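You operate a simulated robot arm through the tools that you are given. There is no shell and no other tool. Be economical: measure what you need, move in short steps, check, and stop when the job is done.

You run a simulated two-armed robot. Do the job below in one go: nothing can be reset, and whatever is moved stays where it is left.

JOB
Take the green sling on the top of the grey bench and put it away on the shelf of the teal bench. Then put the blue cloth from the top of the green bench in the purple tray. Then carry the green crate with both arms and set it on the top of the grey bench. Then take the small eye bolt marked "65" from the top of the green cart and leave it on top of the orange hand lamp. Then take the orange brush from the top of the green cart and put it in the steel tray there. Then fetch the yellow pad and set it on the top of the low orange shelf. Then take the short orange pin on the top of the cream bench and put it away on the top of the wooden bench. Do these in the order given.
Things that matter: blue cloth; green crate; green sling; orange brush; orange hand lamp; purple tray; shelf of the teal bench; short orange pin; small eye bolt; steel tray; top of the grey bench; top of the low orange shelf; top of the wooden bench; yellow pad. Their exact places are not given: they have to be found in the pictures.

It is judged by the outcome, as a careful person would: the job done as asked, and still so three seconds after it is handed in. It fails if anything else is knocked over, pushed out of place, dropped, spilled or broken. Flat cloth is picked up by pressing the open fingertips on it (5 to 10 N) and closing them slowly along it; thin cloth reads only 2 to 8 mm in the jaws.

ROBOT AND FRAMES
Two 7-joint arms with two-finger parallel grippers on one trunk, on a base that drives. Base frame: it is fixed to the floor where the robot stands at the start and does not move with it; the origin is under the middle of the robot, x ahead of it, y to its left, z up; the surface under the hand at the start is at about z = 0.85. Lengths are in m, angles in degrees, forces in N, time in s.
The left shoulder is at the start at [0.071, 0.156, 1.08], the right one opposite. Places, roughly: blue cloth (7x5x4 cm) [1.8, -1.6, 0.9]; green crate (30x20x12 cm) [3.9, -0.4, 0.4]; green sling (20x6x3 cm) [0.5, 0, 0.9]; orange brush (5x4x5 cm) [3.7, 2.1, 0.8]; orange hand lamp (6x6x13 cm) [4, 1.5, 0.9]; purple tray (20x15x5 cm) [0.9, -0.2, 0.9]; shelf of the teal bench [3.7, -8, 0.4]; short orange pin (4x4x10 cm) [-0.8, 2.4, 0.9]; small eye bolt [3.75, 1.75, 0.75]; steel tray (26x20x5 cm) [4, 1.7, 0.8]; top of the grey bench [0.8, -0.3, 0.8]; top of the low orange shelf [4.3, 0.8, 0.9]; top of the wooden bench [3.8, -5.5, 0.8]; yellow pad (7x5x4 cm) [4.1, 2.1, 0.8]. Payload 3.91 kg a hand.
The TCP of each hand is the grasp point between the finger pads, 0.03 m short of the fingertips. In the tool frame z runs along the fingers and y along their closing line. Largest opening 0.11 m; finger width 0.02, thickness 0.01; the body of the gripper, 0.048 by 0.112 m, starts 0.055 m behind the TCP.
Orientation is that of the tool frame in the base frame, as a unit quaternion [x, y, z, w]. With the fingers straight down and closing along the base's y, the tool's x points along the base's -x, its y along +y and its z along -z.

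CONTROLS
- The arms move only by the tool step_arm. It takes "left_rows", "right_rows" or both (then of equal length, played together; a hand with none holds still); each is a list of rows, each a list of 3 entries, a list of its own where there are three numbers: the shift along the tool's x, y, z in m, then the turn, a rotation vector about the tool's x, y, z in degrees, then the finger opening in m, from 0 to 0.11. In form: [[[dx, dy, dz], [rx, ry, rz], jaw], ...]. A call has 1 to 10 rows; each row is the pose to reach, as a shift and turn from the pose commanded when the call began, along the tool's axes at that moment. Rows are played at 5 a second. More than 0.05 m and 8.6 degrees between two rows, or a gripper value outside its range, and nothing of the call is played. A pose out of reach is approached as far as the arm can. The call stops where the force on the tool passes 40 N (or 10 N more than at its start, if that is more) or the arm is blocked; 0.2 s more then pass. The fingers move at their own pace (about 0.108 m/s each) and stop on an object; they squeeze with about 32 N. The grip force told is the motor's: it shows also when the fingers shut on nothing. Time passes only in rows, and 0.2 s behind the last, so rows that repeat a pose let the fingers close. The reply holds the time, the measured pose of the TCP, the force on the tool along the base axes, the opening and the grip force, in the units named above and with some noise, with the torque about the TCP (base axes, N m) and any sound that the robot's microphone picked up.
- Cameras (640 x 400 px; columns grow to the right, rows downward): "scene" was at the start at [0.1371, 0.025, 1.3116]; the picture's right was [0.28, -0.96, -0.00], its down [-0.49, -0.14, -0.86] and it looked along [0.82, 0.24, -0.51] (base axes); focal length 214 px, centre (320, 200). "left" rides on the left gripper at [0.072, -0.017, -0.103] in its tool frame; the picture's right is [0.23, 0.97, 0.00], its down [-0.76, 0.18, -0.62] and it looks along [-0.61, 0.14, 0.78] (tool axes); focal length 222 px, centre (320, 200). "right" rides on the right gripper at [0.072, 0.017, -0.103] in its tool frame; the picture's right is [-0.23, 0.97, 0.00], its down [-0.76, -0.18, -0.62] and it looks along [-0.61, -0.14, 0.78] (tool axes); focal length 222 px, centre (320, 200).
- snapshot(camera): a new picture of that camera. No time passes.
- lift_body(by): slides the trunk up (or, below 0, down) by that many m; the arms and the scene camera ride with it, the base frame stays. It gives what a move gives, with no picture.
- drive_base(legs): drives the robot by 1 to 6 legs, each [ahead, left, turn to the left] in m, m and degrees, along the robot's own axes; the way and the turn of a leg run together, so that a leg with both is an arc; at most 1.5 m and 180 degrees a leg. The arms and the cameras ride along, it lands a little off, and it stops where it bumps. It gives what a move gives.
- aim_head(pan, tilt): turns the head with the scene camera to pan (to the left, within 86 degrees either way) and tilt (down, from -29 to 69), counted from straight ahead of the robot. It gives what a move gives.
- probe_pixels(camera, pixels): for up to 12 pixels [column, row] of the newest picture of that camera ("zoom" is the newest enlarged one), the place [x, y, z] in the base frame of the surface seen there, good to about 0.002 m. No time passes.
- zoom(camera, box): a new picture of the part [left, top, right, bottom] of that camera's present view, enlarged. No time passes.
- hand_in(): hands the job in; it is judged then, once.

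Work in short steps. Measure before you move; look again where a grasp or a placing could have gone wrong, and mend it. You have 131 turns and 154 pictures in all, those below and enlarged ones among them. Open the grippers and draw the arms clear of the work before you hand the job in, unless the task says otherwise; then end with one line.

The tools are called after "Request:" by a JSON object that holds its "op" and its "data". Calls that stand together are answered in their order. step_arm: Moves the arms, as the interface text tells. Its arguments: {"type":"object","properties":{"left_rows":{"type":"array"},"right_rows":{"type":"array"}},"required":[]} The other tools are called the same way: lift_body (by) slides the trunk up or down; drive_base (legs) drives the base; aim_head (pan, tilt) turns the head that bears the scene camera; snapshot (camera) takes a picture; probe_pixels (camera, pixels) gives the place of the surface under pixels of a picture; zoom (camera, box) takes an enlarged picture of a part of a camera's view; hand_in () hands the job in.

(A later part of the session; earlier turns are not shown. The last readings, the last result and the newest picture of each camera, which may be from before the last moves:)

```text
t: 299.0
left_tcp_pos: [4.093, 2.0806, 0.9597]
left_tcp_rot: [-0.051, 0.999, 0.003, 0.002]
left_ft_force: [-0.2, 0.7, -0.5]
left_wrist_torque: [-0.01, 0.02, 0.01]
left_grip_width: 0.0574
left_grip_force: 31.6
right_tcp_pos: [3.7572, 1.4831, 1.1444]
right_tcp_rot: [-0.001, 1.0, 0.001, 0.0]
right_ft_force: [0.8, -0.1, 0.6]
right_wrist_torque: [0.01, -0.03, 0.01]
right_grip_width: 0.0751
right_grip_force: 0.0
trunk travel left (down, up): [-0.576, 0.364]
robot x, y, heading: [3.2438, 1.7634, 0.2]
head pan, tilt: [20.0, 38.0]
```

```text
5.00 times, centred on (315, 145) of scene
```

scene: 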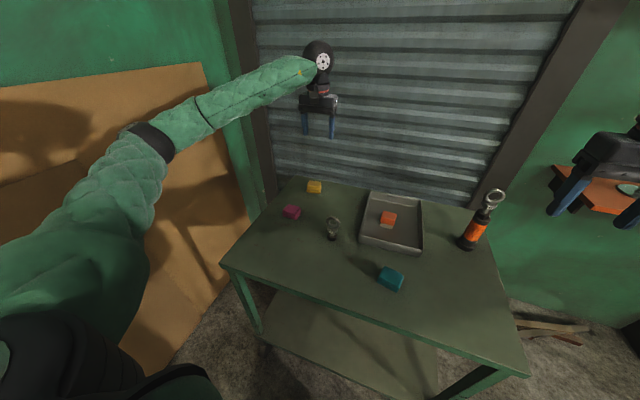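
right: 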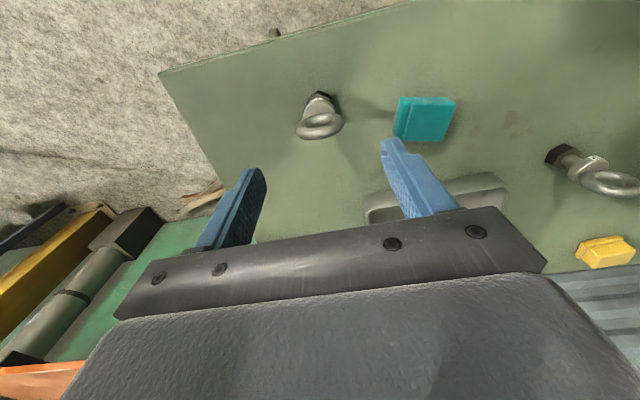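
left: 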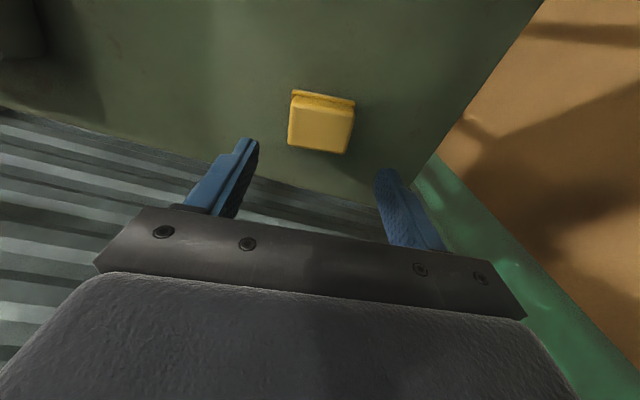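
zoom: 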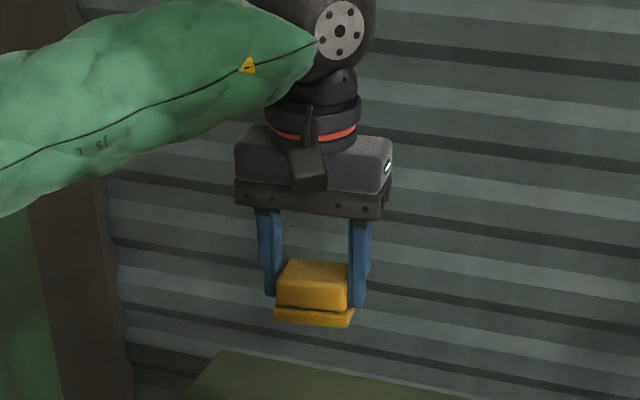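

The pad is held. I lift it high, draw it back, then back the robot off and shift right toward the low orange shelf.

Request:
{"op": "step_arm", "data": {"left_rows": [[[0, 0, -0.045], [0, 0, 0], 0.01], [[0, 0, -0.09], [0, 0, 0], 0.01], [[0, 0, -0.135], [0, 0, 0], 0.01], [[0.01, 0, -0.18], [0, 0, 0], 0.01], [[0.05, 0, -0.2], [0, 0, 0], 0.01], [[0.095, 0, -0.2], [0, 0, 0], 0.01], [[0.14, 0, -0.2], [0, 0, 0], 0.01], [[0.18, 0, -0.2], [0, 0, 0], 0.01]]}}

Request:
{"op": "drive_base", "data": {"legs": [[-0.45, 0, 0], [0, -1.1, 0]]}}

Request:
{"op": "aim_head", "data": {"pan": 5, "tilt": 22}}

Request:
{"op": "snapshot", "data": {"camera": "scene"}}

```text
t: 300.8
left_tcp_pos: [3.9141, 2.0613, 1.1646]
left_tcp_rot: [-0.051, 0.999, 0.003, 0.001]
left_ft_force: [0.4, 0.2, -0.1]
left_wrist_torque: [-0.01, -0.01, -0.01]
left_grip_width: 0.0569
left_grip_force: 31.8
right_tcp_pos: [3.7566, 1.4826, 1.1456]
right_tcp_rot: [-0.003, 1.0, 0.0, 0.001]
right_ft_force: [0.2, -0.7, 0.3]
right_wrist_torque: [0.01, 0.01, 0.01]
right_grip_width: 0.0747
right_grip_force: 0.1
trunk travel left (down, up): [-0.576, 0.364]
robot x, y, heading: [3.2465, 1.7628, 0.3]
head pan, tilt: [20.0, 38.0]
```

```text
t: 308.8
left_tcp_pos: [3.4775, 0.9613, 1.1644]
left_tcp_rot: [-0.063, 0.998, 0.003, 0.002]
left_ft_force: [-0.1, -0.2, -0.5]
left_wrist_torque: [-0.01, 0.0, 0.03]
left_grip_width: 0.057
left_grip_force: 32.3
right_tcp_pos: [3.3358, 0.3767, 1.1457]
right_tcp_rot: [-0.015, 1.0, 0.001, 0.0]
right_ft_force: [-0.3, 0.5, 0.0]
right_wrist_torque: [0.01, -0.02, 0.01]
right_grip_width: 0.0747
right_grip_force: 0.1
trunk travel left (down, up): [-0.576, 0.364]
robot x, y, heading: [2.8154, 0.6452, 1.7]
head pan, tilt: [20.0, 38.0]
```

```text
t: 309.6
left_tcp_pos: [3.4788, 0.9607, 1.1646]
left_tcp_rot: [-0.064, 0.998, 0.003, 0.001]
left_ft_force: [-0.2, 0.0, -0.9]
left_wrist_torque: [0.0, -0.01, -0.01]
left_grip_width: 0.0571
left_grip_force: 32.2
right_tcp_pos: [3.3352, 0.378, 1.1444]
right_tcp_rot: [-0.015, 1.0, 0.0, 0.0]
right_ft_force: [1.2, -0.3, -0.3]
right_wrist_torque: [-0.05, 0.02, 0.01]
right_grip_width: 0.0749
right_grip_force: 0.1
trunk travel left (down, up): [-0.576, 0.364]
robot x, y, heading: [2.8169, 0.646, 1.4]
head pan, tilt: [5.0, 22.0]
```

```text
50 pictures are left
```

scene: 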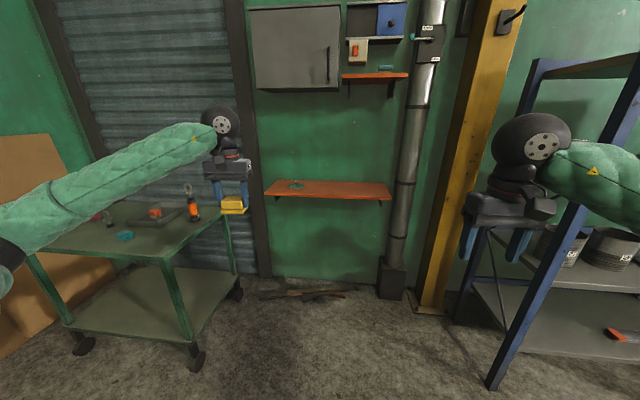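

The low orange shelf is at (328,190), with a small thing at its left end. I probe it.

Request:
{"op": "probe_pixels", "data": {"camera": "scene", "pixels": [[265, 195], [391, 198], [275, 181], [387, 184], [330, 189], [296, 185], [304, 184], [288, 187], [345, 194], [375, 77], [235, 272], [400, 150]]}}

```text
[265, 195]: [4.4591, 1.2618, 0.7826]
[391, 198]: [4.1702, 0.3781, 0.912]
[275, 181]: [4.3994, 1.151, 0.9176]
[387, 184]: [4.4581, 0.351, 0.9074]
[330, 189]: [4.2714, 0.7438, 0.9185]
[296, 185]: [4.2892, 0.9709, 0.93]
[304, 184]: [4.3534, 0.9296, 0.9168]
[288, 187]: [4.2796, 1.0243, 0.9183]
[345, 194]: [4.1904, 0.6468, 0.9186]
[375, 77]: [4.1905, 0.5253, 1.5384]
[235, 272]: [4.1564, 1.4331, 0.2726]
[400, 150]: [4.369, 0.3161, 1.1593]
```

Shelf z 0.918, x 4.17–4.45, free around y 0.5–0.88. I raise the trunk 0.2 m (clearance over the lamp and bolt), bring the left hand inward, and then drive closer.

Request:
{"op": "lift_body", "data": {"by": 0.2}}

Request:
{"op": "step_arm", "data": {"left_rows": [[[0.005, -0.041, 0], [0, 0, 1], 0.01], [[0.01, -0.082, 0], [0, 0, 2], 0.01], [[0.016, -0.124, 0], [0, 0, 3], 0.01], [[0.021, -0.165, 0], [0, 0, 4], 0.01], [[0.026, -0.207, 0], [0, 0, 5], 0.01], [[0.032, -0.248, 0], [0, 0, 6], 0.01]]}}

Request:
{"op": "drive_base", "data": {"legs": [[0.53, 0.1, -1.4]]}}

Request:
{"op": "snapshot", "data": {"camera": "scene"}}

```text
t: 311.8
left_tcp_pos: [3.4784, 0.9611, 1.363]
left_tcp_rot: [-0.063, 0.998, 0.004, 0.001]
left_ft_force: [-0.3, -0.7, -0.6]
left_wrist_torque: [0.0, -0.02, 0.03]
left_grip_width: 0.057
left_grip_force: 31.8
right_tcp_pos: [3.3366, 0.3776, 1.3444]
right_tcp_rot: [-0.014, 1.0, -0.001, 0.0]
right_ft_force: [-0.3, 0.1, 0.0]
right_wrist_torque: [0.0, 0.0, 0.02]
right_grip_width: 0.075
right_grip_force: 0.2
trunk travel left (down, up): [-0.776, 0.164]
robot x, y, heading: [2.8117, 0.6458, 1.7]
head pan, tilt: [5.0, 22.0]
```

```text
t: 313.2
left_tcp_pos: [3.476, 0.7096, 1.3619]
left_tcp_rot: [-0.011, 1.0, 0.004, 0.001]
left_ft_force: [-1.2, -0.1, -0.7]
left_wrist_torque: [0.05, 0.03, 0.0]
left_grip_width: 0.0568
left_grip_force: 31.9
right_tcp_pos: [3.3368, 0.376, 1.345]
right_tcp_rot: [-0.014, 1.0, 0.001, 0.0]
right_ft_force: [0.3, -1.0, -1.2]
right_wrist_torque: [0.05, 0.01, -0.04]
right_grip_width: 0.0748
right_grip_force: 0.1
trunk travel left (down, up): [-0.776, 0.164]
robot x, y, heading: [2.8152, 0.6472, 1.6]
head pan, tilt: [5.0, 22.0]
```

```text
t: 316.3
left_tcp_pos: [4.0115, 0.8072, 1.3627]
left_tcp_rot: [0.0, 1.0, 0.003, 0.001]
left_ft_force: [0.8, -0.3, -0.5]
left_wrist_torque: [0.03, -0.01, 0.01]
left_grip_width: 0.057
left_grip_force: 31.4
right_tcp_pos: [3.8632, 0.4779, 1.3459]
right_tcp_rot: [-0.003, 1.0, 0.0, 0.0]
right_ft_force: [0.3, -0.7, -0.2]
right_wrist_torque: [0.02, -0.04, -0.01]
right_grip_width: 0.0753
right_grip_force: 0.0
trunk travel left (down, up): [-0.776, 0.164]
robot x, y, heading: [3.3506, 0.7543, 0.4]
head pan, tilt: [5.0, 22.0]
```

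```text
49 pictures are left
```

scene: 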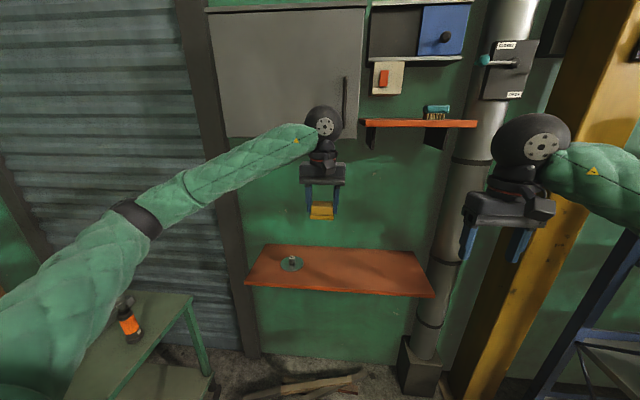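

I lower in front of the shelf first (there's a cabinet above), then go forward over it.

Request:
{"op": "step_arm", "data": {"left_rows": [[[0, 0, 0.043], [0, 0, 0], 0.01], [[0, 0, 0.086], [0, 0, 0], 0.01], [[0, 0, 0.13], [0, 0, 0], 0.01], [[0, 0, 0.173], [0, 0, 0], 0.01], [[0, 0, 0.216], [0, 0, 0], 0.01], [[0, 0, 0.26], [0, 0, 0], 0.01], [[0, 0, 0.3], [0, 0, 0], 0.01]]}}

Request:
{"op": "step_arm", "data": {"left_rows": [[[-0.04, 0, 0], [0, 0, 0], 0.01], [[-0.08, 0, 0], [0, 0, 0], 0.01], [[-0.12, 0, 0], [0, 0, 0], 0.01], [[-0.16, 0, 0], [0, 0, 0], 0.01], [[-0.2, -0.01, 0], [0, 0, 0], 0.01], [[-0.24, -0.02, 0], [0, 0, 0], 0.01], [[-0.25, -0.03, 0], [0, 0, 0], 0.01]]}}

Request:
{"op": "aim_head", "data": {"pan": 10, "tilt": 35}}

Request:
{"op": "snapshot", "data": {"camera": "scene"}}

```text
t: 317.9
left_tcp_pos: [4.0122, 0.8106, 1.0611]
left_tcp_rot: [0.0, 1.0, 0.003, 0.0]
left_ft_force: [0.1, -0.4, -1.3]
left_wrist_torque: [0.02, -0.03, 0.04]
left_grip_width: 0.0568
left_grip_force: 32.1
right_tcp_pos: [3.863, 0.4783, 1.346]
right_tcp_rot: [-0.004, 1.0, 0.0, 0.0]
right_ft_force: [0.5, 0.4, -0.1]
right_wrist_torque: [0.01, 0.02, 0.0]
right_grip_width: 0.0748
right_grip_force: 0.1
trunk travel left (down, up): [-0.776, 0.164]
robot x, y, heading: [3.3492, 0.7542, 0.4]
head pan, tilt: [5.0, 22.0]
```

```text
t: 319.5
left_tcp_pos: [4.2612, 0.7802, 1.0612]
left_tcp_rot: [0.0, 1.0, 0.003, 0.001]
left_ft_force: [-0.5, -0.8, -0.9]
left_wrist_torque: [0.0, -0.01, -0.02]
left_grip_width: 0.0569
left_grip_force: 32.0
right_tcp_pos: [3.8635, 0.4785, 1.3457]
right_tcp_rot: [-0.003, 1.0, 0.0, -0.001]
right_ft_force: [-0.4, -0.7, 0.6]
right_wrist_torque: [-0.01, -0.02, -0.02]
right_grip_width: 0.0752
right_grip_force: 0.0
trunk travel left (down, up): [-0.776, 0.164]
robot x, y, heading: [3.3504, 0.7599, 0.5]
head pan, tilt: [5.0, 22.0]
```

```text
t: 320.3
left_tcp_pos: [4.2617, 0.7798, 1.0625]
left_tcp_rot: [0.0, 1.0, 0.003, 0.001]
left_ft_force: [0.0, -0.6, -1.1]
left_wrist_torque: [0.0, -0.03, -0.02]
left_grip_width: 0.0568
left_grip_force: 32.1
right_tcp_pos: [3.8642, 0.477, 1.3455]
right_tcp_rot: [-0.004, 1.0, 0.001, 0.0]
right_ft_force: [1.0, 0.0, -0.2]
right_wrist_torque: [0.02, 0.01, 0.0]
right_grip_width: 0.075
right_grip_force: 0.0
trunk travel left (down, up): [-0.776, 0.164]
robot x, y, heading: [3.3497, 0.7577, 0.4]
head pan, tilt: [10.0, 35.0]
```

```text
48 pictures are left
```

scene: 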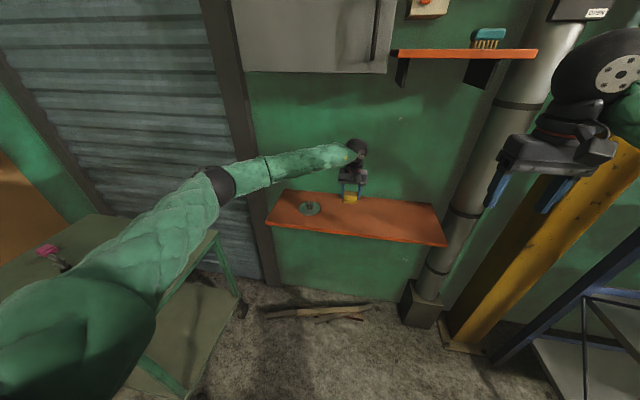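

Over the free part of the shelf. I lower 9.8 cm, then release and rise.

Request:
{"op": "step_arm", "data": {"left_rows": [[[0, 0, 0.04], [0, 0, 0], 0.01], [[0, 0, 0.075], [0, 0, 0], 0.01], [[0, 0, 0.092], [0, 0, 0], 0.01], [[0, 0, 0.0975], [0, 0, 0], 0.01], [[0, 0, 0.0975], [0, 0, 0], 0.01]]}}

Request:
{"op": "zoom", "data": {"camera": "scene", "box": [300, 140, 400, 220]}}

```text
t: 321.5
left_tcp_pos: [4.2628, 0.7811, 0.9659]
left_tcp_rot: [0.0, 1.0, 0.004, 0.001]
left_ft_force: [0.9, -0.2, -0.8]
left_wrist_torque: [-0.03, -0.01, -0.02]
left_grip_width: 0.0571
left_grip_force: 31.8
right_tcp_pos: [3.8626, 0.4766, 1.3456]
right_tcp_rot: [-0.003, 1.0, 0.0, 0.0]
right_ft_force: [0.3, -0.3, 0.7]
right_wrist_torque: [-0.01, -0.01, -0.03]
right_grip_width: 0.0749
right_grip_force: 0.0
trunk travel left (down, up): [-0.776, 0.164]
robot x, y, heading: [3.3518, 0.7598, 0.1]
head pan, tilt: [10.0, 35.0]
```

```text
5.00 times, centred on (350, 180) of scene
```

zoom: 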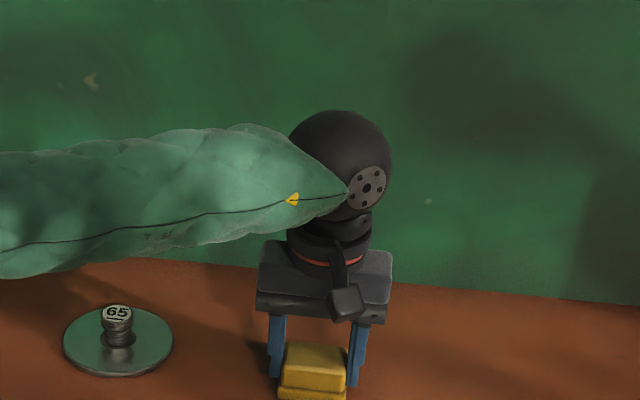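

I lower 2 mm more, release, rise and withdraw.

Request:
{"op": "step_arm", "data": {"left_rows": [[[0, 0, 0.0025], [0, 0, 0], 0.01], [[0, 0, 0.0025], [0, 0, 0], 0.01], [[0, 0, 0.0025], [0, 0, 0], 0.06], [[0, 0, 0.0025], [0, 0, 0], 0.08], [[0, 0, -0.03], [0, 0, 0], 0.08], [[0, 0, -0.07], [0, 0, 0], 0.08], [[0, 0, -0.11], [0, 0, 0], 0.08], [[0.04, 0, -0.12], [0, 0, 0], 0.08], [[0.085, 0, -0.12], [0, 0, 0], 0.08], [[0.13, 0, -0.12], [0, 0, 0], 0.08]]}}

Request:
{"op": "zoom", "data": {"camera": "scene", "box": [260, 130, 460, 255]}}

```text
t: 323.7
left_tcp_pos: [4.1319, 0.7816, 1.0859]
left_tcp_rot: [0.002, 1.0, 0.003, 0.002]
left_ft_force: [-0.2, -0.7, -0.2]
left_wrist_torque: [0.01, 0.0, 0.0]
left_grip_width: 0.0797
left_grip_force: 0.0
right_tcp_pos: [3.8623, 0.4786, 1.3469]
right_tcp_rot: [-0.004, 1.0, 0.0, 0.0]
right_ft_force: [-1.0, 0.1, 0.3]
right_wrist_torque: [0.02, 0.0, -0.04]
right_grip_width: 0.0749
right_grip_force: 0.1
trunk travel left (down, up): [-0.776, 0.164]
robot x, y, heading: [3.3466, 0.7571, 0.2]
head pan, tilt: [10.0, 35.0]
```

```text
3.20 times, centred on (360, 192) of scene
```

zoom: 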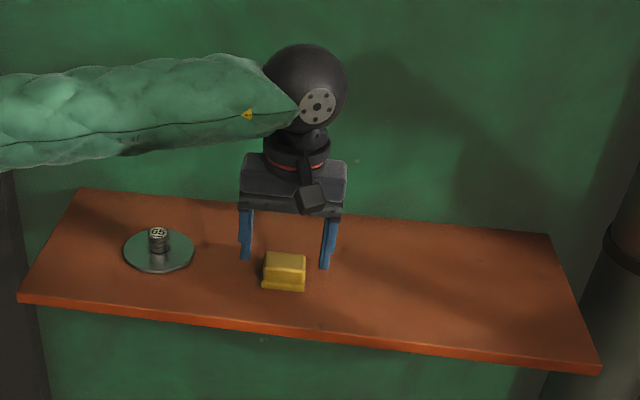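

The pad sits on the orange shelf. I back off, check the lamp with the bolt, and then turn around towards the cream bench.

Request:
{"op": "drive_base", "data": {"legs": [[-0.7, 0, 0]]}}

Request:
{"op": "step_arm", "data": {"left_rows": [[[0.04, 0.03, -0.04], [0, 0, 0], 0.08], [[0.08, 0.06, -0.08], [0, 0, 0], 0.08], [[0.12, 0.09, -0.12], [0, 0, 0], 0.08], [[0.15, 0.13, -0.16], [0, 0, 0], 0.08], [[0.15, 0.17, -0.2], [0, 0, 0], 0.08], [[0.15, 0.21, -0.2], [0, 0, 0], 0.08]]}}

Request:
{"op": "aim_head", "data": {"pan": 25, "tilt": 20}}

Request:
{"op": "snapshot", "data": {"camera": "scene"}}

Request:
{"op": "drive_base", "data": {"legs": [[0, 0, 90], [0, 0, 90]]}}

Request:
{"op": "aim_head", "data": {"pan": -15, "tilt": 18}}

Request:
{"op": "snapshot", "data": {"camera": "scene"}}

```text
t: 327.6
left_tcp_pos: [3.4192, 0.7734, 1.0871]
left_tcp_rot: [0.003, 1.0, 0.003, 0.001]
left_ft_force: [-0.8, 0.2, -0.4]
left_wrist_torque: [-0.02, 0.01, -0.01]
left_grip_width: 0.0801
left_grip_force: 0.1
right_tcp_pos: [3.1463, 0.4723, 1.3462]
right_tcp_rot: [-0.001, 1.0, 0.001, 0.0]
right_ft_force: [0.5, -0.4, 1.0]
right_wrist_torque: [0.01, 0.03, -0.03]
right_grip_width: 0.075
right_grip_force: 0.2
trunk travel left (down, up): [-0.776, 0.164]
robot x, y, heading: [2.6356, 0.7549, -0.1]
head pan, tilt: [10.0, 35.0]
```

```text
refused: row 1 steps farther than a row can; nothing moved
```

```text
t: 328.3
left_tcp_pos: [3.4185, 0.7733, 1.0865]
left_tcp_rot: [0.003, 1.0, 0.003, 0.001]
left_ft_force: [-0.7, 0.5, -0.3]
left_wrist_torque: [-0.02, -0.02, 0.02]
left_grip_width: 0.0801
left_grip_force: 0.0
right_tcp_pos: [3.1469, 0.4727, 1.3455]
right_tcp_rot: [0.001, 1.0, 0.001, 0.0]
right_ft_force: [-1.1, -0.2, 0.7]
right_wrist_torque: [-0.03, 0.04, 0.0]
right_grip_width: 0.0749
right_grip_force: 0.1
trunk travel left (down, up): [-0.776, 0.164]
robot x, y, heading: [2.6371, 0.7589, 0.2]
head pan, tilt: [25.0, 20.0]
```

```text
45 pictures are left
```

scene: 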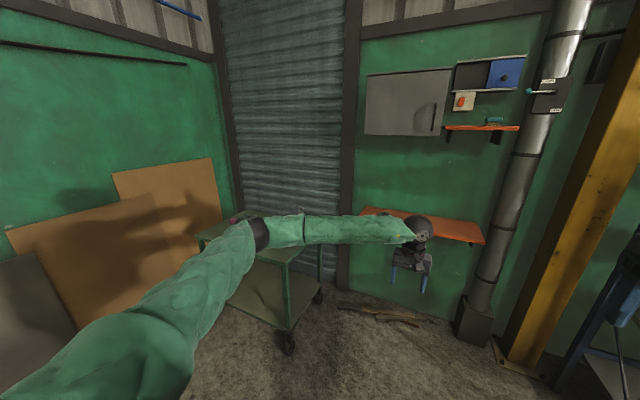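

```text
t: 336.3
left_tcp_pos: [1.8516, 0.7792, 1.0859]
left_tcp_rot: [1.0, -0.031, -0.002, 0.004]
left_ft_force: [0.9, -0.7, -0.3]
left_wrist_torque: [-0.01, 0.01, 0.02]
left_grip_width: 0.0799
left_grip_force: 0.0
right_tcp_pos: [2.1398, 1.0646, 1.3459]
right_tcp_rot: [1.0, -0.027, 0.0, 0.0]
right_ft_force: [-1.0, -0.2, -0.3]
right_wrist_torque: [-0.02, 0.01, 0.03]
right_grip_width: 0.075
right_grip_force: 0.1
trunk travel left (down, up): [-0.776, 0.164]
robot x, y, heading: [2.6337, 0.7538, 176.8]
head pan, tilt: [25.0, 20.0]
```

```text
t: 337.3
left_tcp_pos: [1.852, 0.7787, 1.0873]
left_tcp_rot: [1.0, -0.031, -0.001, 0.003]
left_ft_force: [-0.1, 0.3, 0.0]
left_wrist_torque: [0.03, 0.04, 0.0]
left_grip_width: 0.0802
left_grip_force: 0.2
right_tcp_pos: [2.1394, 1.0645, 1.3453]
right_tcp_rot: [1.0, -0.027, 0.0, 0.0]
right_ft_force: [0.3, 0.0, 0.4]
right_wrist_torque: [0.02, -0.02, -0.01]
right_grip_width: 0.075
right_grip_force: 0.1
trunk travel left (down, up): [-0.776, 0.164]
robot x, y, heading: [2.6354, 0.7541, 176.5]
head pan, tilt: [-15.0, 18.0]
```

```text
44 pictures are left
```

scene: 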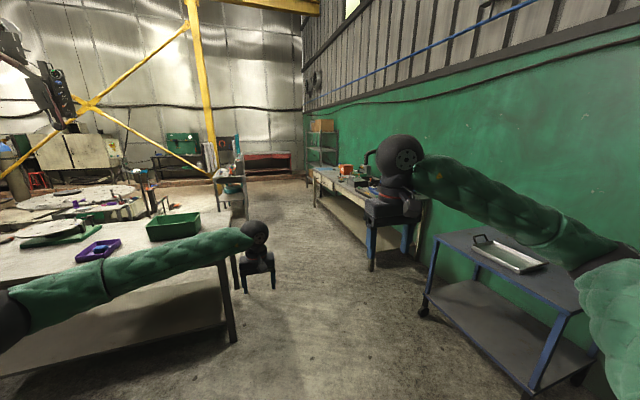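

The aisle runs between grey bench and a blue cart, with the cream bench beyond. I probe the clearances.

Request:
{"op": "probe_pixels", "data": {"camera": "scene", "pixels": [[424, 308], [437, 240], [520, 385], [560, 300], [325, 185], [350, 205], [360, 265], [395, 195], [228, 340], [232, 205], [345, 168], [225, 180]]}}

```text
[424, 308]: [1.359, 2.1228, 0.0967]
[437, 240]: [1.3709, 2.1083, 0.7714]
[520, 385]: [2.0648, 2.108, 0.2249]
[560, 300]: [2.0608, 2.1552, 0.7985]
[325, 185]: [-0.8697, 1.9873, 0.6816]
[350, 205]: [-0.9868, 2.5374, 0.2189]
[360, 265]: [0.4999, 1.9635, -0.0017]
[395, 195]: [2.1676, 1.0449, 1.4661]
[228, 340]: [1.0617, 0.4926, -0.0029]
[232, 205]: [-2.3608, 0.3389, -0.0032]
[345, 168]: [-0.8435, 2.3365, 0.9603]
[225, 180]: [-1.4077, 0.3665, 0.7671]
```

I first tuck the left hand (back, left, up), then drive along the aisle to about (−0.6, 1.25).

Request:
{"op": "step_arm", "data": {"left_rows": [[[0.025, 0.025, -0.03], [0, 0, 0], 0.08], [[0.05, 0.05, -0.06], [0, 0, 0], 0.08], [[0.075, 0.075, -0.09], [0, 0, 0], 0.08], [[0.1, 0.1, -0.12], [0, 0, 0], 0.08], [[0.125, 0.125, -0.15], [0, 0, 0], 0.08], [[0.15, 0.15, -0.18], [0, 0, 0], 0.08], [[0.17, 0.18, -0.2], [0, 0, 0], 0.08]]}}

Request:
{"op": "drive_base", "data": {"legs": [[1.4, -0.3, 3], [1.45, -0.2, 0], [0.35, 0, 0], [0, 0, -90]]}}

Request:
{"op": "aim_head", "data": {"pan": 10, "tilt": 32}}

Request:
{"op": "snapshot", "data": {"camera": "scene"}}

```text
t: 338.9
left_tcp_pos: [2.0138, 0.5893, 1.2879]
left_tcp_rot: [0.999, -0.031, -0.001, 0.003]
left_ft_force: [-0.9, -0.1, -0.2]
left_wrist_torque: [0.05, -0.01, 0.01]
left_grip_width: 0.08
left_grip_force: 0.1
right_tcp_pos: [2.1406, 1.0633, 1.3461]
right_tcp_rot: [1.0, -0.028, 0.001, 0.0]
right_ft_force: [0.0, -1.1, -0.6]
right_wrist_torque: [0.0, -0.02, 0.04]
right_grip_width: 0.0749
right_grip_force: 0.1
trunk travel left (down, up): [-0.776, 0.164]
robot x, y, heading: [2.6371, 0.7612, 176.7]
head pan, tilt: [-15.0, 18.0]
```

```text
t: 358.9
left_tcp_pos: [-0.7578, 1.9681, 1.2867]
left_tcp_rot: [-0.684, 0.729, 0.003, -0.002]
left_ft_force: [0.0, 0.2, 0.6]
left_wrist_torque: [-0.01, -0.02, -0.01]
left_grip_width: 0.0799
left_grip_force: 0.1
right_tcp_pos: [-0.2862, 1.838, 1.3444]
right_tcp_rot: [-0.686, 0.728, 0.001, 0.0]
right_ft_force: [-0.3, -0.1, -0.6]
right_wrist_torque: [0.01, -0.01, 0.0]
right_grip_width: 0.075
right_grip_force: 0.0
trunk travel left (down, up): [-0.776, 0.164]
robot x, y, heading: [-0.5975, 1.3436, 86.6]
head pan, tilt: [-15.0, 18.0]
```

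```text
t: 359.8
left_tcp_pos: [-0.7579, 1.9681, 1.2879]
left_tcp_rot: [-0.684, 0.729, 0.004, -0.003]
left_ft_force: [0.2, -0.5, 0.1]
left_wrist_torque: [0.0, -0.03, 0.02]
left_grip_width: 0.0799
left_grip_force: 0.1
right_tcp_pos: [-0.2865, 1.8375, 1.3456]
right_tcp_rot: [-0.687, 0.727, 0.0, 0.0]
right_ft_force: [0.1, 0.0, -0.3]
right_wrist_torque: [-0.01, 0.0, 0.0]
right_grip_width: 0.0751
right_grip_force: 0.0
trunk travel left (down, up): [-0.776, 0.164]
robot x, y, heading: [-0.5965, 1.3496, 86.6]
head pan, tilt: [10.0, 32.0]
```

```text
43 pictures are left
```

scene: 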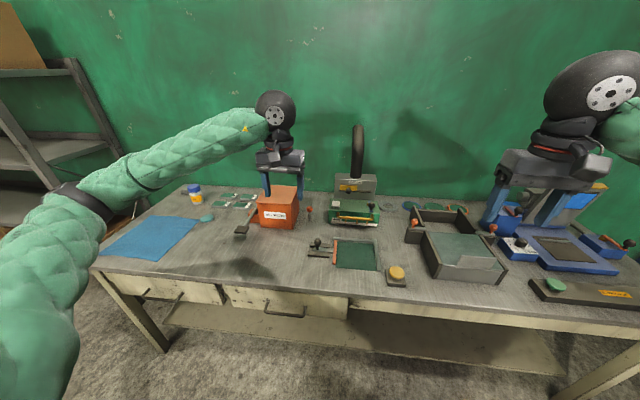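

I look for the short orange pin; near (310,212) there's a small orange thing by the orange box. Zoom.

Request:
{"op": "zoom", "data": {"camera": "scene", "box": [180, 165, 410, 300]}}

Request:
{"op": "zoom", "data": {"camera": "scene", "box": [280, 175, 400, 250]}}

```text
2.78 times, centred on (295, 232) of scene
```

zoom: 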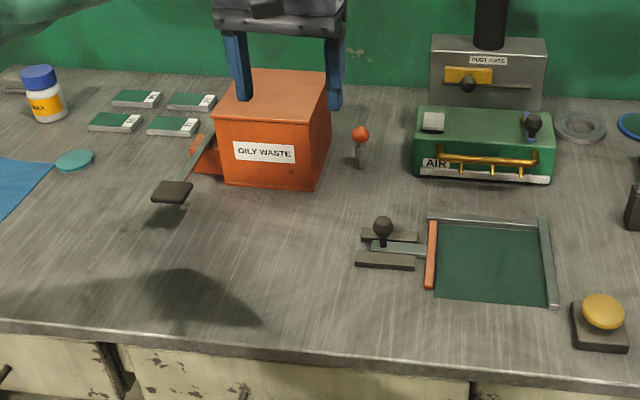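

```text
5.33 times, centred on (340, 212) of scene
```

zoom: 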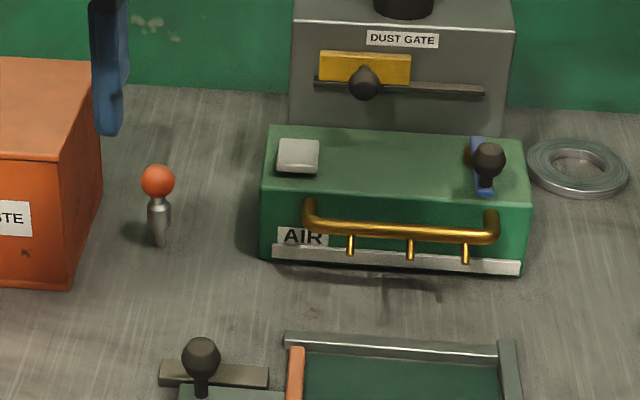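

A pin with an orange ball is at (158,205) of the zoom. I probe it, and check the other orange knobs near (413,220) and (492,228).

Request:
{"op": "probe_pixels", "data": {"camera": "zoom", "pixels": [[158, 182], [158, 165], [158, 212], [160, 240], [146, 182], [172, 182], [150, 210], [168, 210], [95, 200], [75, 285], [265, 200], [160, 247]]}}

Request:
{"op": "zoom", "data": {"camera": "scene", "box": [380, 180, 640, 310]}}

```text
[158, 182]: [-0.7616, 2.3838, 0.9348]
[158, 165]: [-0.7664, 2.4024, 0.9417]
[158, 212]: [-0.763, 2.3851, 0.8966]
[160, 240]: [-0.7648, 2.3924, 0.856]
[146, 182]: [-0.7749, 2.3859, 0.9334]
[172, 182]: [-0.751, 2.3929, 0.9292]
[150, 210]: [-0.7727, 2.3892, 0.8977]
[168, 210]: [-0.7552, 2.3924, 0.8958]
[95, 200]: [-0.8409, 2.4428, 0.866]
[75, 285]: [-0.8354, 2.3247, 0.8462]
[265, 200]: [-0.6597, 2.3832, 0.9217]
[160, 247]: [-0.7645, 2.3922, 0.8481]
```

```text
2.46 times, centred on (510, 245) of scene
```

zoom: 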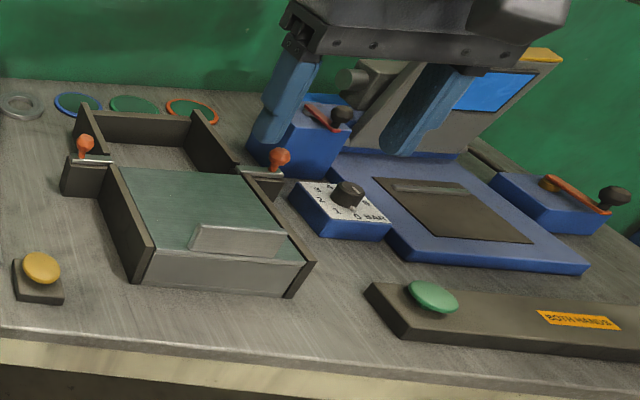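

That pin (−0.764, 2.392) matches the given place. I zoom tightly on it to see its shape and footing.

Request:
{"op": "zoom", "data": {"camera": "scene", "box": [295, 195, 325, 230]}}

Request:
{"op": "drive_base", "data": {"legs": [[0.2, 0, 3.4]]}}

```text
11.43 times, centred on (310, 212) of scene
```

zoom: 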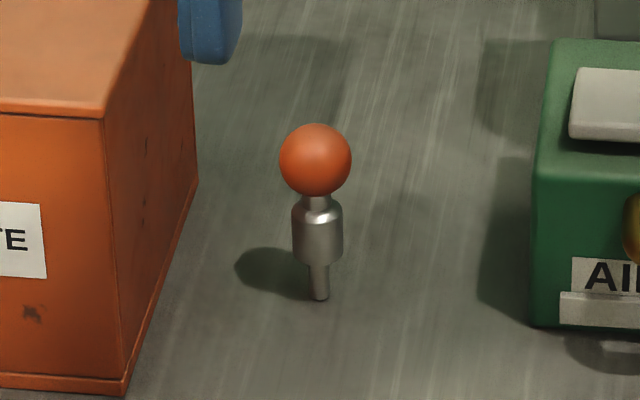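

```text
t: 361.4
left_tcp_pos: [-0.7864, 2.1616, 1.2878]
left_tcp_rot: [-0.704, 0.71, 0.003, -0.001]
left_ft_force: [0.5, 0.7, 0.3]
left_wrist_torque: [-0.01, 0.03, -0.01]
left_grip_width: 0.0797
left_grip_force: 0.0
right_tcp_pos: [-0.3074, 2.0583, 1.3455]
right_tcp_rot: [-0.706, 0.708, 0.0, 0.0]
right_ft_force: [0.3, 0.5, 0.7]
right_wrist_torque: [0.02, -0.01, 0.03]
right_grip_width: 0.0753
right_grip_force: 0.1
trunk travel left (down, up): [-0.776, 0.164]
robot x, y, heading: [-0.5917, 1.5457, 89.9]
head pan, tilt: [10.0, 32.0]
```

The pin has a ball head (≈2.8 cm) over a thin tip, so I'll hold it by the ball, letting it hang upright. I bring the left hand above it.

Request:
{"op": "step_arm", "data": {"left_rows": [[[-0.03, -0.003, 0.02], [0, 0, 0], 0.06], [[-0.065, -0.006, 0.045], [0, 0, 0], 0.06], [[-0.1, -0.01, 0.075], [0, 0, 0], 0.06], [[-0.135, -0.013, 0.105], [0, 0, 0], 0.06], [[-0.17, -0.016, 0.135], [0, 0, 0], 0.06], [[-0.2, -0.019, 0.17], [0, 0, 0], 0.06], [[-0.225, -0.0215, 0.205], [0, 0, 0], 0.06], [[-0.2356, -0.0215, 0.238], [0, 0, 0], 0.06], [[-0.2356, -0.0215, 0.238], [0, 0, 0], 0.06]]}}

Request:
{"op": "snapshot", "data": {"camera": "scene"}}

Request:
{"op": "snapshot", "data": {"camera": "left"}}

```text
t: 363.4
left_tcp_pos: [-0.7653, 2.3968, 1.049]
left_tcp_rot: [-0.704, 0.71, 0.004, -0.002]
left_ft_force: [-0.2, -0.5, -0.1]
left_wrist_torque: [0.0, 0.01, -0.04]
left_grip_width: 0.0599
left_grip_force: 0.0
right_tcp_pos: [-0.308, 2.0573, 1.3457]
right_tcp_rot: [-0.707, 0.707, 0.001, 0.0]
right_ft_force: [0.3, 0.7, 0.8]
right_wrist_torque: [-0.02, 0.01, -0.01]
right_grip_width: 0.0752
right_grip_force: 0.0
trunk travel left (down, up): [-0.776, 0.164]
robot x, y, heading: [-0.593, 1.547, 89.8]
head pan, tilt: [10.0, 32.0]
```

```text
38 pictures are left
```

scene: 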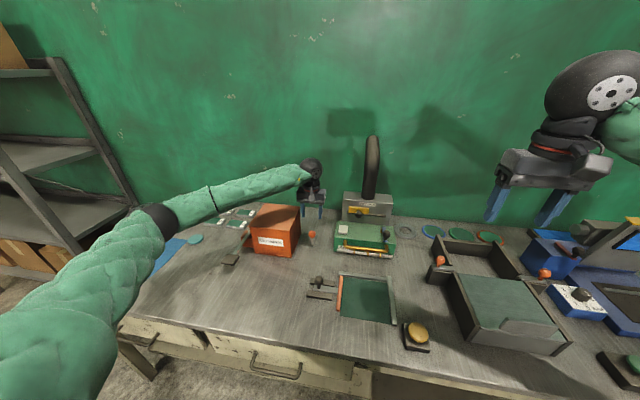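

```text
37 pictures are left
```

left: 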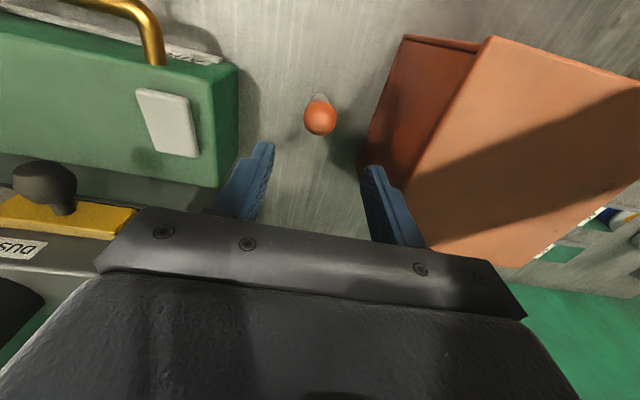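

Ball visible between the fingers' lines. I probe it precisely with the left camera.

Request:
{"op": "probe_pixels", "data": {"camera": "left", "pixels": [[320, 117], [306, 115], [334, 121], [320, 103], [319, 131], [430, 45], [380, 160]]}}

```text
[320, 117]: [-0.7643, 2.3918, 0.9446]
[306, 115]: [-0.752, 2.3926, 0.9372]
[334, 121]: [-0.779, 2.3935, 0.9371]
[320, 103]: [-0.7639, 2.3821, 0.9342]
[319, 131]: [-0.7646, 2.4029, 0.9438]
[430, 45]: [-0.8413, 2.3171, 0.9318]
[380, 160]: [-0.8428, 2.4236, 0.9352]
```

Ball centre ≈(−0.7655, 2.396, 0.932) — right under the TCP. I descend 11.8 cm, close, and lift.

Request:
{"op": "step_arm", "data": {"left_rows": [[[0, 0, 0.045], [0, 0, 0], 0.06], [[0, 0, 0.085], [0, 0, 0], 0.06], [[0, 0, 0.11], [0, 0, 0], 0.06], [[0, 0, 0.118], [0, 0, 0], 0.06], [[0, 0, 0.118], [0, 0, 0], 0.06], [[0, 0, 0.118], [0, 0, 0], 0.045], [[0, 0, 0.118], [0, 0, 0], 0.035], [[0, 0, 0.118], [0, 0, 0], 0.025], [[0, 0, 0.118], [0, 0, 0], 0.01], [[0, 0, 0.118], [0, 0, 0], 0.01]]}}

Request:
{"op": "step_arm", "data": {"left_rows": [[[0, 0, -0.02], [0, 0, 0], 0.01], [[0, 0, -0.05], [0, 0, 0], 0.01], [[0, 0, -0.08], [0, 0, 0], 0.01], [[0, 0, -0.12], [0, 0, 0], 0.01], [[0, 0, -0.16], [0, 0, 0], 0.01], [[0, 0, -0.2], [0, 0, 0], 0.01], [[0, 0, -0.24], [0, 0, 0], 0.01]]}}

Request:
{"op": "zoom", "data": {"camera": "scene", "box": [270, 140, 370, 220]}}

```text
t: 365.6
left_tcp_pos: [-0.7654, 2.3965, 0.93]
left_tcp_rot: [-0.704, 0.71, 0.003, -0.001]
left_ft_force: [-0.3, -0.5, 0.7]
left_wrist_torque: [0.01, 0.0, -0.02]
left_grip_width: 0.0327
left_grip_force: 32.5
right_tcp_pos: [-0.3074, 2.057, 1.346]
right_tcp_rot: [-0.706, 0.708, 0.0, 0.0]
right_ft_force: [0.0, -0.1, 1.0]
right_wrist_torque: [0.01, 0.0, 0.0]
right_grip_width: 0.075
right_grip_force: 0.1
trunk travel left (down, up): [-0.776, 0.164]
robot x, y, heading: [-0.5934, 1.5474, 90.1]
head pan, tilt: [10.0, 32.0]
```

```text
t: 367.2
left_tcp_pos: [-0.7638, 2.3926, 1.1682]
left_tcp_rot: [-0.704, 0.71, 0.004, -0.002]
left_ft_force: [0.2, -0.2, -1.3]
left_wrist_torque: [0.02, 0.03, 0.01]
left_grip_width: 0.0325
left_grip_force: 32.2
right_tcp_pos: [-0.3067, 2.0567, 1.3452]
right_tcp_rot: [-0.706, 0.708, 0.001, -0.001]
right_ft_force: [0.4, -0.1, 0.0]
right_wrist_torque: [-0.02, -0.01, 0.02]
right_grip_width: 0.0748
right_grip_force: 0.1
trunk travel left (down, up): [-0.776, 0.164]
robot x, y, heading: [-0.5914, 1.5456, 89.9]
head pan, tilt: [10.0, 32.0]
```

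```text
5.00 times, centred on (320, 180) of scene
```

zoom: 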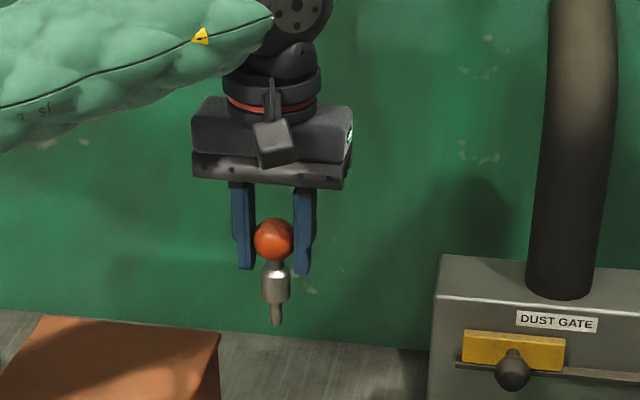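

The pin hangs upright in the grip. I raise the trunk, draw the hand back a bit, and start the drive to the wooden bench along the known route.

Request:
{"op": "lift_body", "data": {"by": 0.15}}

Request:
{"op": "step_arm", "data": {"left_rows": [[[0.04, 0, 0], [0, 0, 0], 0.01], [[0.08, 0.01, 0], [0, 0, 0], 0.01], [[0.12, 0.02, 0], [0, 0, 0], 0.01], [[0.16, 0.03, 0], [0, 0, 0], 0.01]]}}

Request:
{"op": "drive_base", "data": {"legs": [[-0.32, 0, 0], [0, 0, -90], [1.3, -0.1, 0], [1.3, -0.1, 0], [0, 0, -90]]}}

Request:
{"op": "aim_head", "data": {"pan": 20, "tilt": 22}}

Request:
{"op": "snapshot", "data": {"camera": "scene"}}

```text
t: 368.9
left_tcp_pos: [-0.7642, 2.3938, 1.3164]
left_tcp_rot: [-0.704, 0.71, 0.003, -0.002]
left_ft_force: [-0.1, 0.0, -1.0]
left_wrist_torque: [-0.01, 0.01, 0.01]
left_grip_width: 0.0324
left_grip_force: 32.5
right_tcp_pos: [-0.3071, 2.0575, 1.4959]
right_tcp_rot: [-0.706, 0.708, 0.0, -0.001]
right_ft_force: [-1.1, -0.5, 0.9]
right_wrist_torque: [-0.02, 0.04, 0.0]
right_grip_width: 0.0752
right_grip_force: 0.1
trunk travel left (down, up): [-0.926, 0.014]
robot x, y, heading: [-0.5883, 1.5473, 90.1]
head pan, tilt: [10.0, 32.0]
```

```text
t: 369.9
left_tcp_pos: [-0.7983, 2.2309, 1.3179]
left_tcp_rot: [-0.703, 0.711, 0.003, -0.002]
left_ft_force: [-0.1, 0.4, -0.6]
left_wrist_torque: [0.01, -0.02, 0.02]
left_grip_width: 0.0326
left_grip_force: 32.2
right_tcp_pos: [-0.3101, 2.0565, 1.4954]
right_tcp_rot: [-0.706, 0.708, 0.0, 0.0]
right_ft_force: [0.0, 0.3, -0.3]
right_wrist_torque: [0.01, -0.03, -0.01]
right_grip_width: 0.0747
right_grip_force: 0.0
trunk travel left (down, up): [-0.926, 0.014]
robot x, y, heading: [-0.5921, 1.5495, 89.9]
head pan, tilt: [10.0, 32.0]
```

```text
t: 392.1
left_tcp_pos: [2.2159, 0.3827, 1.3164]
left_tcp_rot: [0.713, 0.701, 0.002, 0.003]
left_ft_force: [0.4, 0.0, -0.9]
left_wrist_torque: [0.03, -0.03, 0.02]
left_grip_width: 0.0324
left_grip_force: 32.0
right_tcp_pos: [1.7266, 0.5619, 1.4956]
right_tcp_rot: [0.711, 0.703, 0.0, 0.0]
right_ft_force: [0.1, 0.2, 0.5]
right_wrist_torque: [0.05, 0.01, -0.02]
right_grip_width: 0.0751
right_grip_force: 0.0
trunk travel left (down, up): [-0.926, 0.014]
robot x, y, heading: [2.0152, 1.0715, -90.4]
head pan, tilt: [10.0, 32.0]
```

```text
t: 392.8
left_tcp_pos: [2.2145, 0.3816, 1.3178]
left_tcp_rot: [0.713, 0.701, 0.002, 0.004]
left_ft_force: [0.0, 0.3, -0.1]
left_wrist_torque: [0.05, 0.03, 0.01]
left_grip_width: 0.0327
left_grip_force: 31.8
right_tcp_pos: [1.7261, 0.5613, 1.4956]
right_tcp_rot: [0.711, 0.703, 0.0, -0.001]
right_ft_force: [0.1, -0.4, 0.2]
right_wrist_torque: [0.0, -0.01, 0.02]
right_grip_width: 0.0749
right_grip_force: 0.0
trunk travel left (down, up): [-0.926, 0.014]
robot x, y, heading: [2.0163, 1.0672, -90.6]
head pan, tilt: [20.0, 22.0]
```

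```text
35 pictures are left
```

scene: 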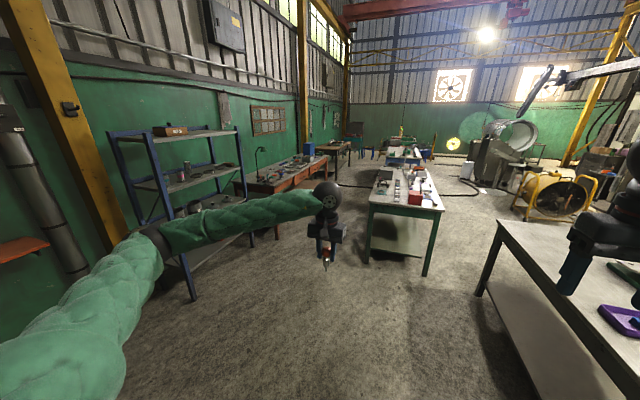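

On with the drive down the aisle.

Request:
{"op": "drive_base", "data": {"legs": [[1.0, 0.74, 0.5], [1.4, 0, 0], [1.3, 0, 0]]}}

```text
t: 412.0
left_tcp_pos: [3.161, -3.3214, 1.3176]
left_tcp_rot: [0.7, 0.715, 0.001, 0.003]
left_ft_force: [-1.0, -0.9, -0.4]
left_wrist_torque: [-0.02, -0.02, -0.03]
left_grip_width: 0.0327
left_grip_force: 32.1
right_tcp_pos: [2.666, -3.1608, 1.4958]
right_tcp_rot: [0.697, 0.717, 0.001, 0.001]
right_ft_force: [0.5, -0.1, -0.6]
right_wrist_torque: [0.02, -0.02, 0.01]
right_grip_width: 0.0751
right_grip_force: 0.1
trunk travel left (down, up): [-0.926, 0.014]
robot x, y, heading: [2.9344, -2.6452, -88.5]
head pan, tilt: [20.0, 22.0]
```

I correct 12 cm right and continue to y≈−5.1, then look at the wooden bench.

Request:
{"op": "drive_base", "data": {"legs": [[0.1, -0.12, -1.5], [1.3, 0, 0], [1.1, 0, 0]]}}

Request:
{"op": "aim_head", "data": {"pan": 60, "tilt": 35}}

Request:
{"op": "snapshot", "data": {"camera": "scene"}}

```text
t: 424.9
left_tcp_pos: [3.0479, -5.8683, 1.3177]
left_tcp_rot: [0.714, 0.7, 0.001, 0.004]
left_ft_force: [-0.5, -0.1, -0.7]
left_wrist_torque: [0.01, -0.02, -0.01]
left_grip_width: 0.0327
left_grip_force: 31.9
right_tcp_pos: [2.5595, -5.6868, 1.4963]
right_tcp_rot: [0.711, 0.703, -0.001, 0.0]
right_ft_force: [-0.7, -0.2, -0.6]
right_wrist_torque: [-0.02, -0.01, -0.02]
right_grip_width: 0.0752
right_grip_force: 0.0
trunk travel left (down, up): [-0.926, 0.014]
robot x, y, heading: [2.8514, -5.1813, -90.7]
head pan, tilt: [20.0, 22.0]
```

```text
t: 426.0
left_tcp_pos: [3.0482, -5.8683, 1.3171]
left_tcp_rot: [0.714, 0.701, 0.001, 0.003]
left_ft_force: [0.3, 0.2, -0.2]
left_wrist_torque: [0.0, -0.04, -0.02]
left_grip_width: 0.0326
left_grip_force: 32.0
right_tcp_pos: [2.5598, -5.6861, 1.4959]
right_tcp_rot: [0.711, 0.703, 0.0, 0.001]
right_ft_force: [0.2, -0.5, 0.4]
right_wrist_torque: [0.0, 0.03, 0.01]
right_grip_width: 0.0749
right_grip_force: 0.0
trunk travel left (down, up): [-0.926, 0.014]
robot x, y, heading: [2.845, -5.1782, -90.6]
head pan, tilt: [60.0, 35.0]
```

```text
34 pictures are left
```

scene: 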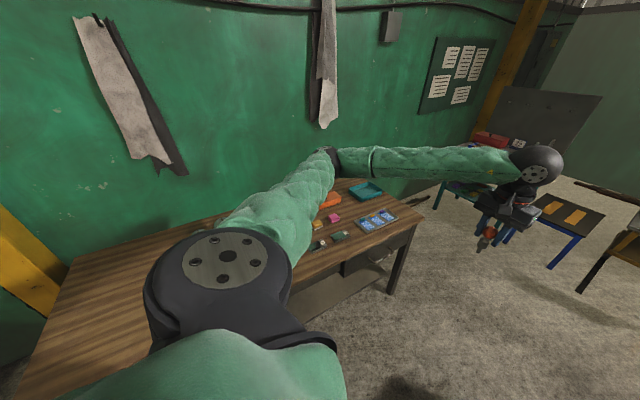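

The near end of the wooden bench looks empty. I turn left to face it.

Request:
{"op": "drive_base", "data": {"legs": [[0, 0, 90.6]]}}

Request:
{"op": "aim_head", "data": {"pan": 10, "tilt": 45}}

Request:
{"op": "snapshot", "data": {"camera": "scene"}}

```text
t: 430.2
left_tcp_pos: [3.5379, -4.9803, 1.3163]
left_tcp_rot: [0.01, 1.0, 0.003, 0.001]
left_ft_force: [-0.7, 0.2, -0.3]
left_wrist_torque: [0.02, 0.04, -0.02]
left_grip_width: 0.0325
left_grip_force: 32.7
right_tcp_pos: [3.356, -5.4686, 1.4957]
right_tcp_rot: [0.006, 1.0, 0.0, -0.001]
right_ft_force: [0.4, -0.1, 0.0]
right_wrist_torque: [0.01, 0.03, 0.04]
right_grip_width: 0.0749
right_grip_force: 0.0
trunk travel left (down, up): [-0.926, 0.014]
robot x, y, heading: [2.8501, -5.1819, -0.8]
head pan, tilt: [60.0, 35.0]
```

```text
t: 431.4
left_tcp_pos: [3.536, -4.9797, 1.3174]
left_tcp_rot: [0.01, 1.0, 0.003, 0.001]
left_ft_force: [0.6, -0.2, -1.4]
left_wrist_torque: [-0.01, 0.01, 0.0]
left_grip_width: 0.0325
left_grip_force: 32.1
right_tcp_pos: [3.3555, -5.4679, 1.4945]
right_tcp_rot: [0.007, 1.0, 0.0, 0.0]
right_ft_force: [1.0, -0.2, -0.6]
right_wrist_torque: [0.0, 0.0, 0.03]
right_grip_width: 0.0751
right_grip_force: 0.1
trunk travel left (down, up): [-0.926, 0.014]
robot x, y, heading: [2.8492, -5.1822, -1.1]
head pan, tilt: [10.0, 45.0]
```

```text
33 pictures are left
```

scene: 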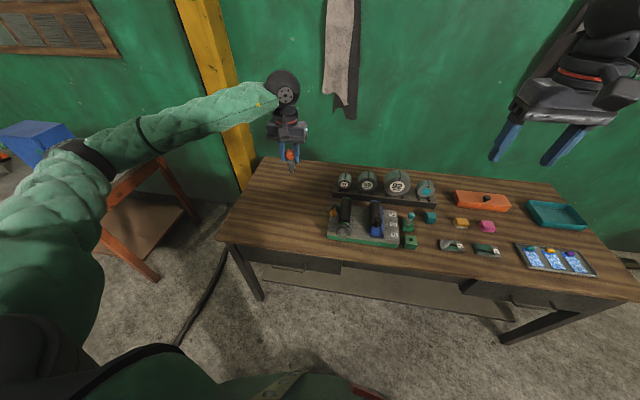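

Free area at about (285,200), left of the fixture. I probe it.

Request:
{"op": "probe_pixels", "data": {"camera": "scene", "pixels": [[285, 200], [270, 215], [300, 210], [328, 215], [335, 190], [265, 165], [225, 235], [290, 225]]}}

```text
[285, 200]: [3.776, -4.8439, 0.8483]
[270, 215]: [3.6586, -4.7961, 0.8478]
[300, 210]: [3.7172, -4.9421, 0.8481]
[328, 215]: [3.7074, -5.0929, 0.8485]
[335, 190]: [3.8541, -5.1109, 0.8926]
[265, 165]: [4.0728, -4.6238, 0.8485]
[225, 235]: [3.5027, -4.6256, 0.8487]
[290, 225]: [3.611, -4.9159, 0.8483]
```

I drive 12 cm ahead, lower the trunk 0.25, then will position over (3.77, −4.86).

Request:
{"op": "drive_base", "data": {"legs": [[0.12, 0, 1]]}}

Request:
{"op": "lift_body", "data": {"by": -0.25}}

```text
t: 432.6
left_tcp_pos: [3.6493, -4.9715, 1.3176]
left_tcp_rot: [0.003, 1.0, 0.004, 0.002]
left_ft_force: [0.1, -0.1, -1.5]
left_wrist_torque: [-0.01, -0.01, 0.01]
left_grip_width: 0.0322
left_grip_force: 31.6
right_tcp_pos: [3.4761, -5.463, 1.496]
right_tcp_rot: [-0.001, 1.0, 0.0, 0.0]
right_ft_force: [0.3, 0.4, -0.1]
right_wrist_torque: [0.01, 0.03, -0.02]
right_grip_width: 0.075
right_grip_force: 0.1
trunk travel left (down, up): [-0.926, 0.014]
robot x, y, heading: [2.9641, -5.1815, 0.1]
head pan, tilt: [10.0, 45.0]
```

```text
t: 435.2
left_tcp_pos: [3.6504, -4.9708, 1.0683]
left_tcp_rot: [0.002, 1.0, 0.004, 0.001]
left_ft_force: [-0.1, -0.1, -0.7]
left_wrist_torque: [0.01, 0.0, 0.0]
left_grip_width: 0.0325
left_grip_force: 32.1
right_tcp_pos: [3.4759, -5.4633, 1.2458]
right_tcp_rot: [-0.001, 1.0, 0.0, 0.0]
right_ft_force: [-0.3, 0.5, -0.2]
right_wrist_torque: [0.03, 0.01, 0.0]
right_grip_width: 0.0754
right_grip_force: 0.1
trunk travel left (down, up): [-0.676, 0.264]
robot x, y, heading: [2.9657, -5.1804, 0.1]
head pan, tilt: [10.0, 45.0]
```

I move over the spot and lower to 4 cm above the bench, then check.

Request:
{"op": "step_arm", "data": {"left_rows": [[[-0.025, 0.021, 0.01], [0, 0, 0], 0.01], [[-0.05, 0.042, 0.025], [0, 0, 0], 0.01], [[-0.075, 0.064, 0.045], [0, 0, 0], 0.01], [[-0.1, 0.085, 0.07], [0, 0, 0], 0.01], [[-0.125, 0.106, 0.098], [0, 0, 0], 0.01], [[-0.125, 0.106, 0.098], [0, 0, 0], 0.01]]}}

Request:
{"op": "snapshot", "data": {"camera": "scene"}}

```text
t: 436.6
left_tcp_pos: [3.7745, -4.866, 0.9725]
left_tcp_rot: [0.003, 1.0, 0.003, 0.001]
left_ft_force: [-0.7, 0.1, -0.2]
left_wrist_torque: [-0.03, -0.01, 0.03]
left_grip_width: 0.0325
left_grip_force: 32.0
right_tcp_pos: [3.4764, -5.4635, 1.2464]
right_tcp_rot: [0.0, 1.0, 0.0, 0.0]
right_ft_force: [-0.3, -0.3, 0.9]
right_wrist_torque: [0.0, 0.01, 0.0]
right_grip_width: 0.0749
right_grip_force: 0.0
trunk travel left (down, up): [-0.676, 0.264]
robot x, y, heading: [2.9675, -5.1803, -0.3]
head pan, tilt: [10.0, 45.0]
```

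```text
32 pictures are left
```

scene: 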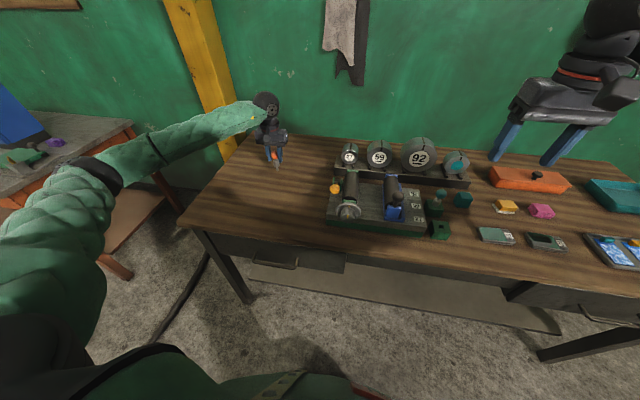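

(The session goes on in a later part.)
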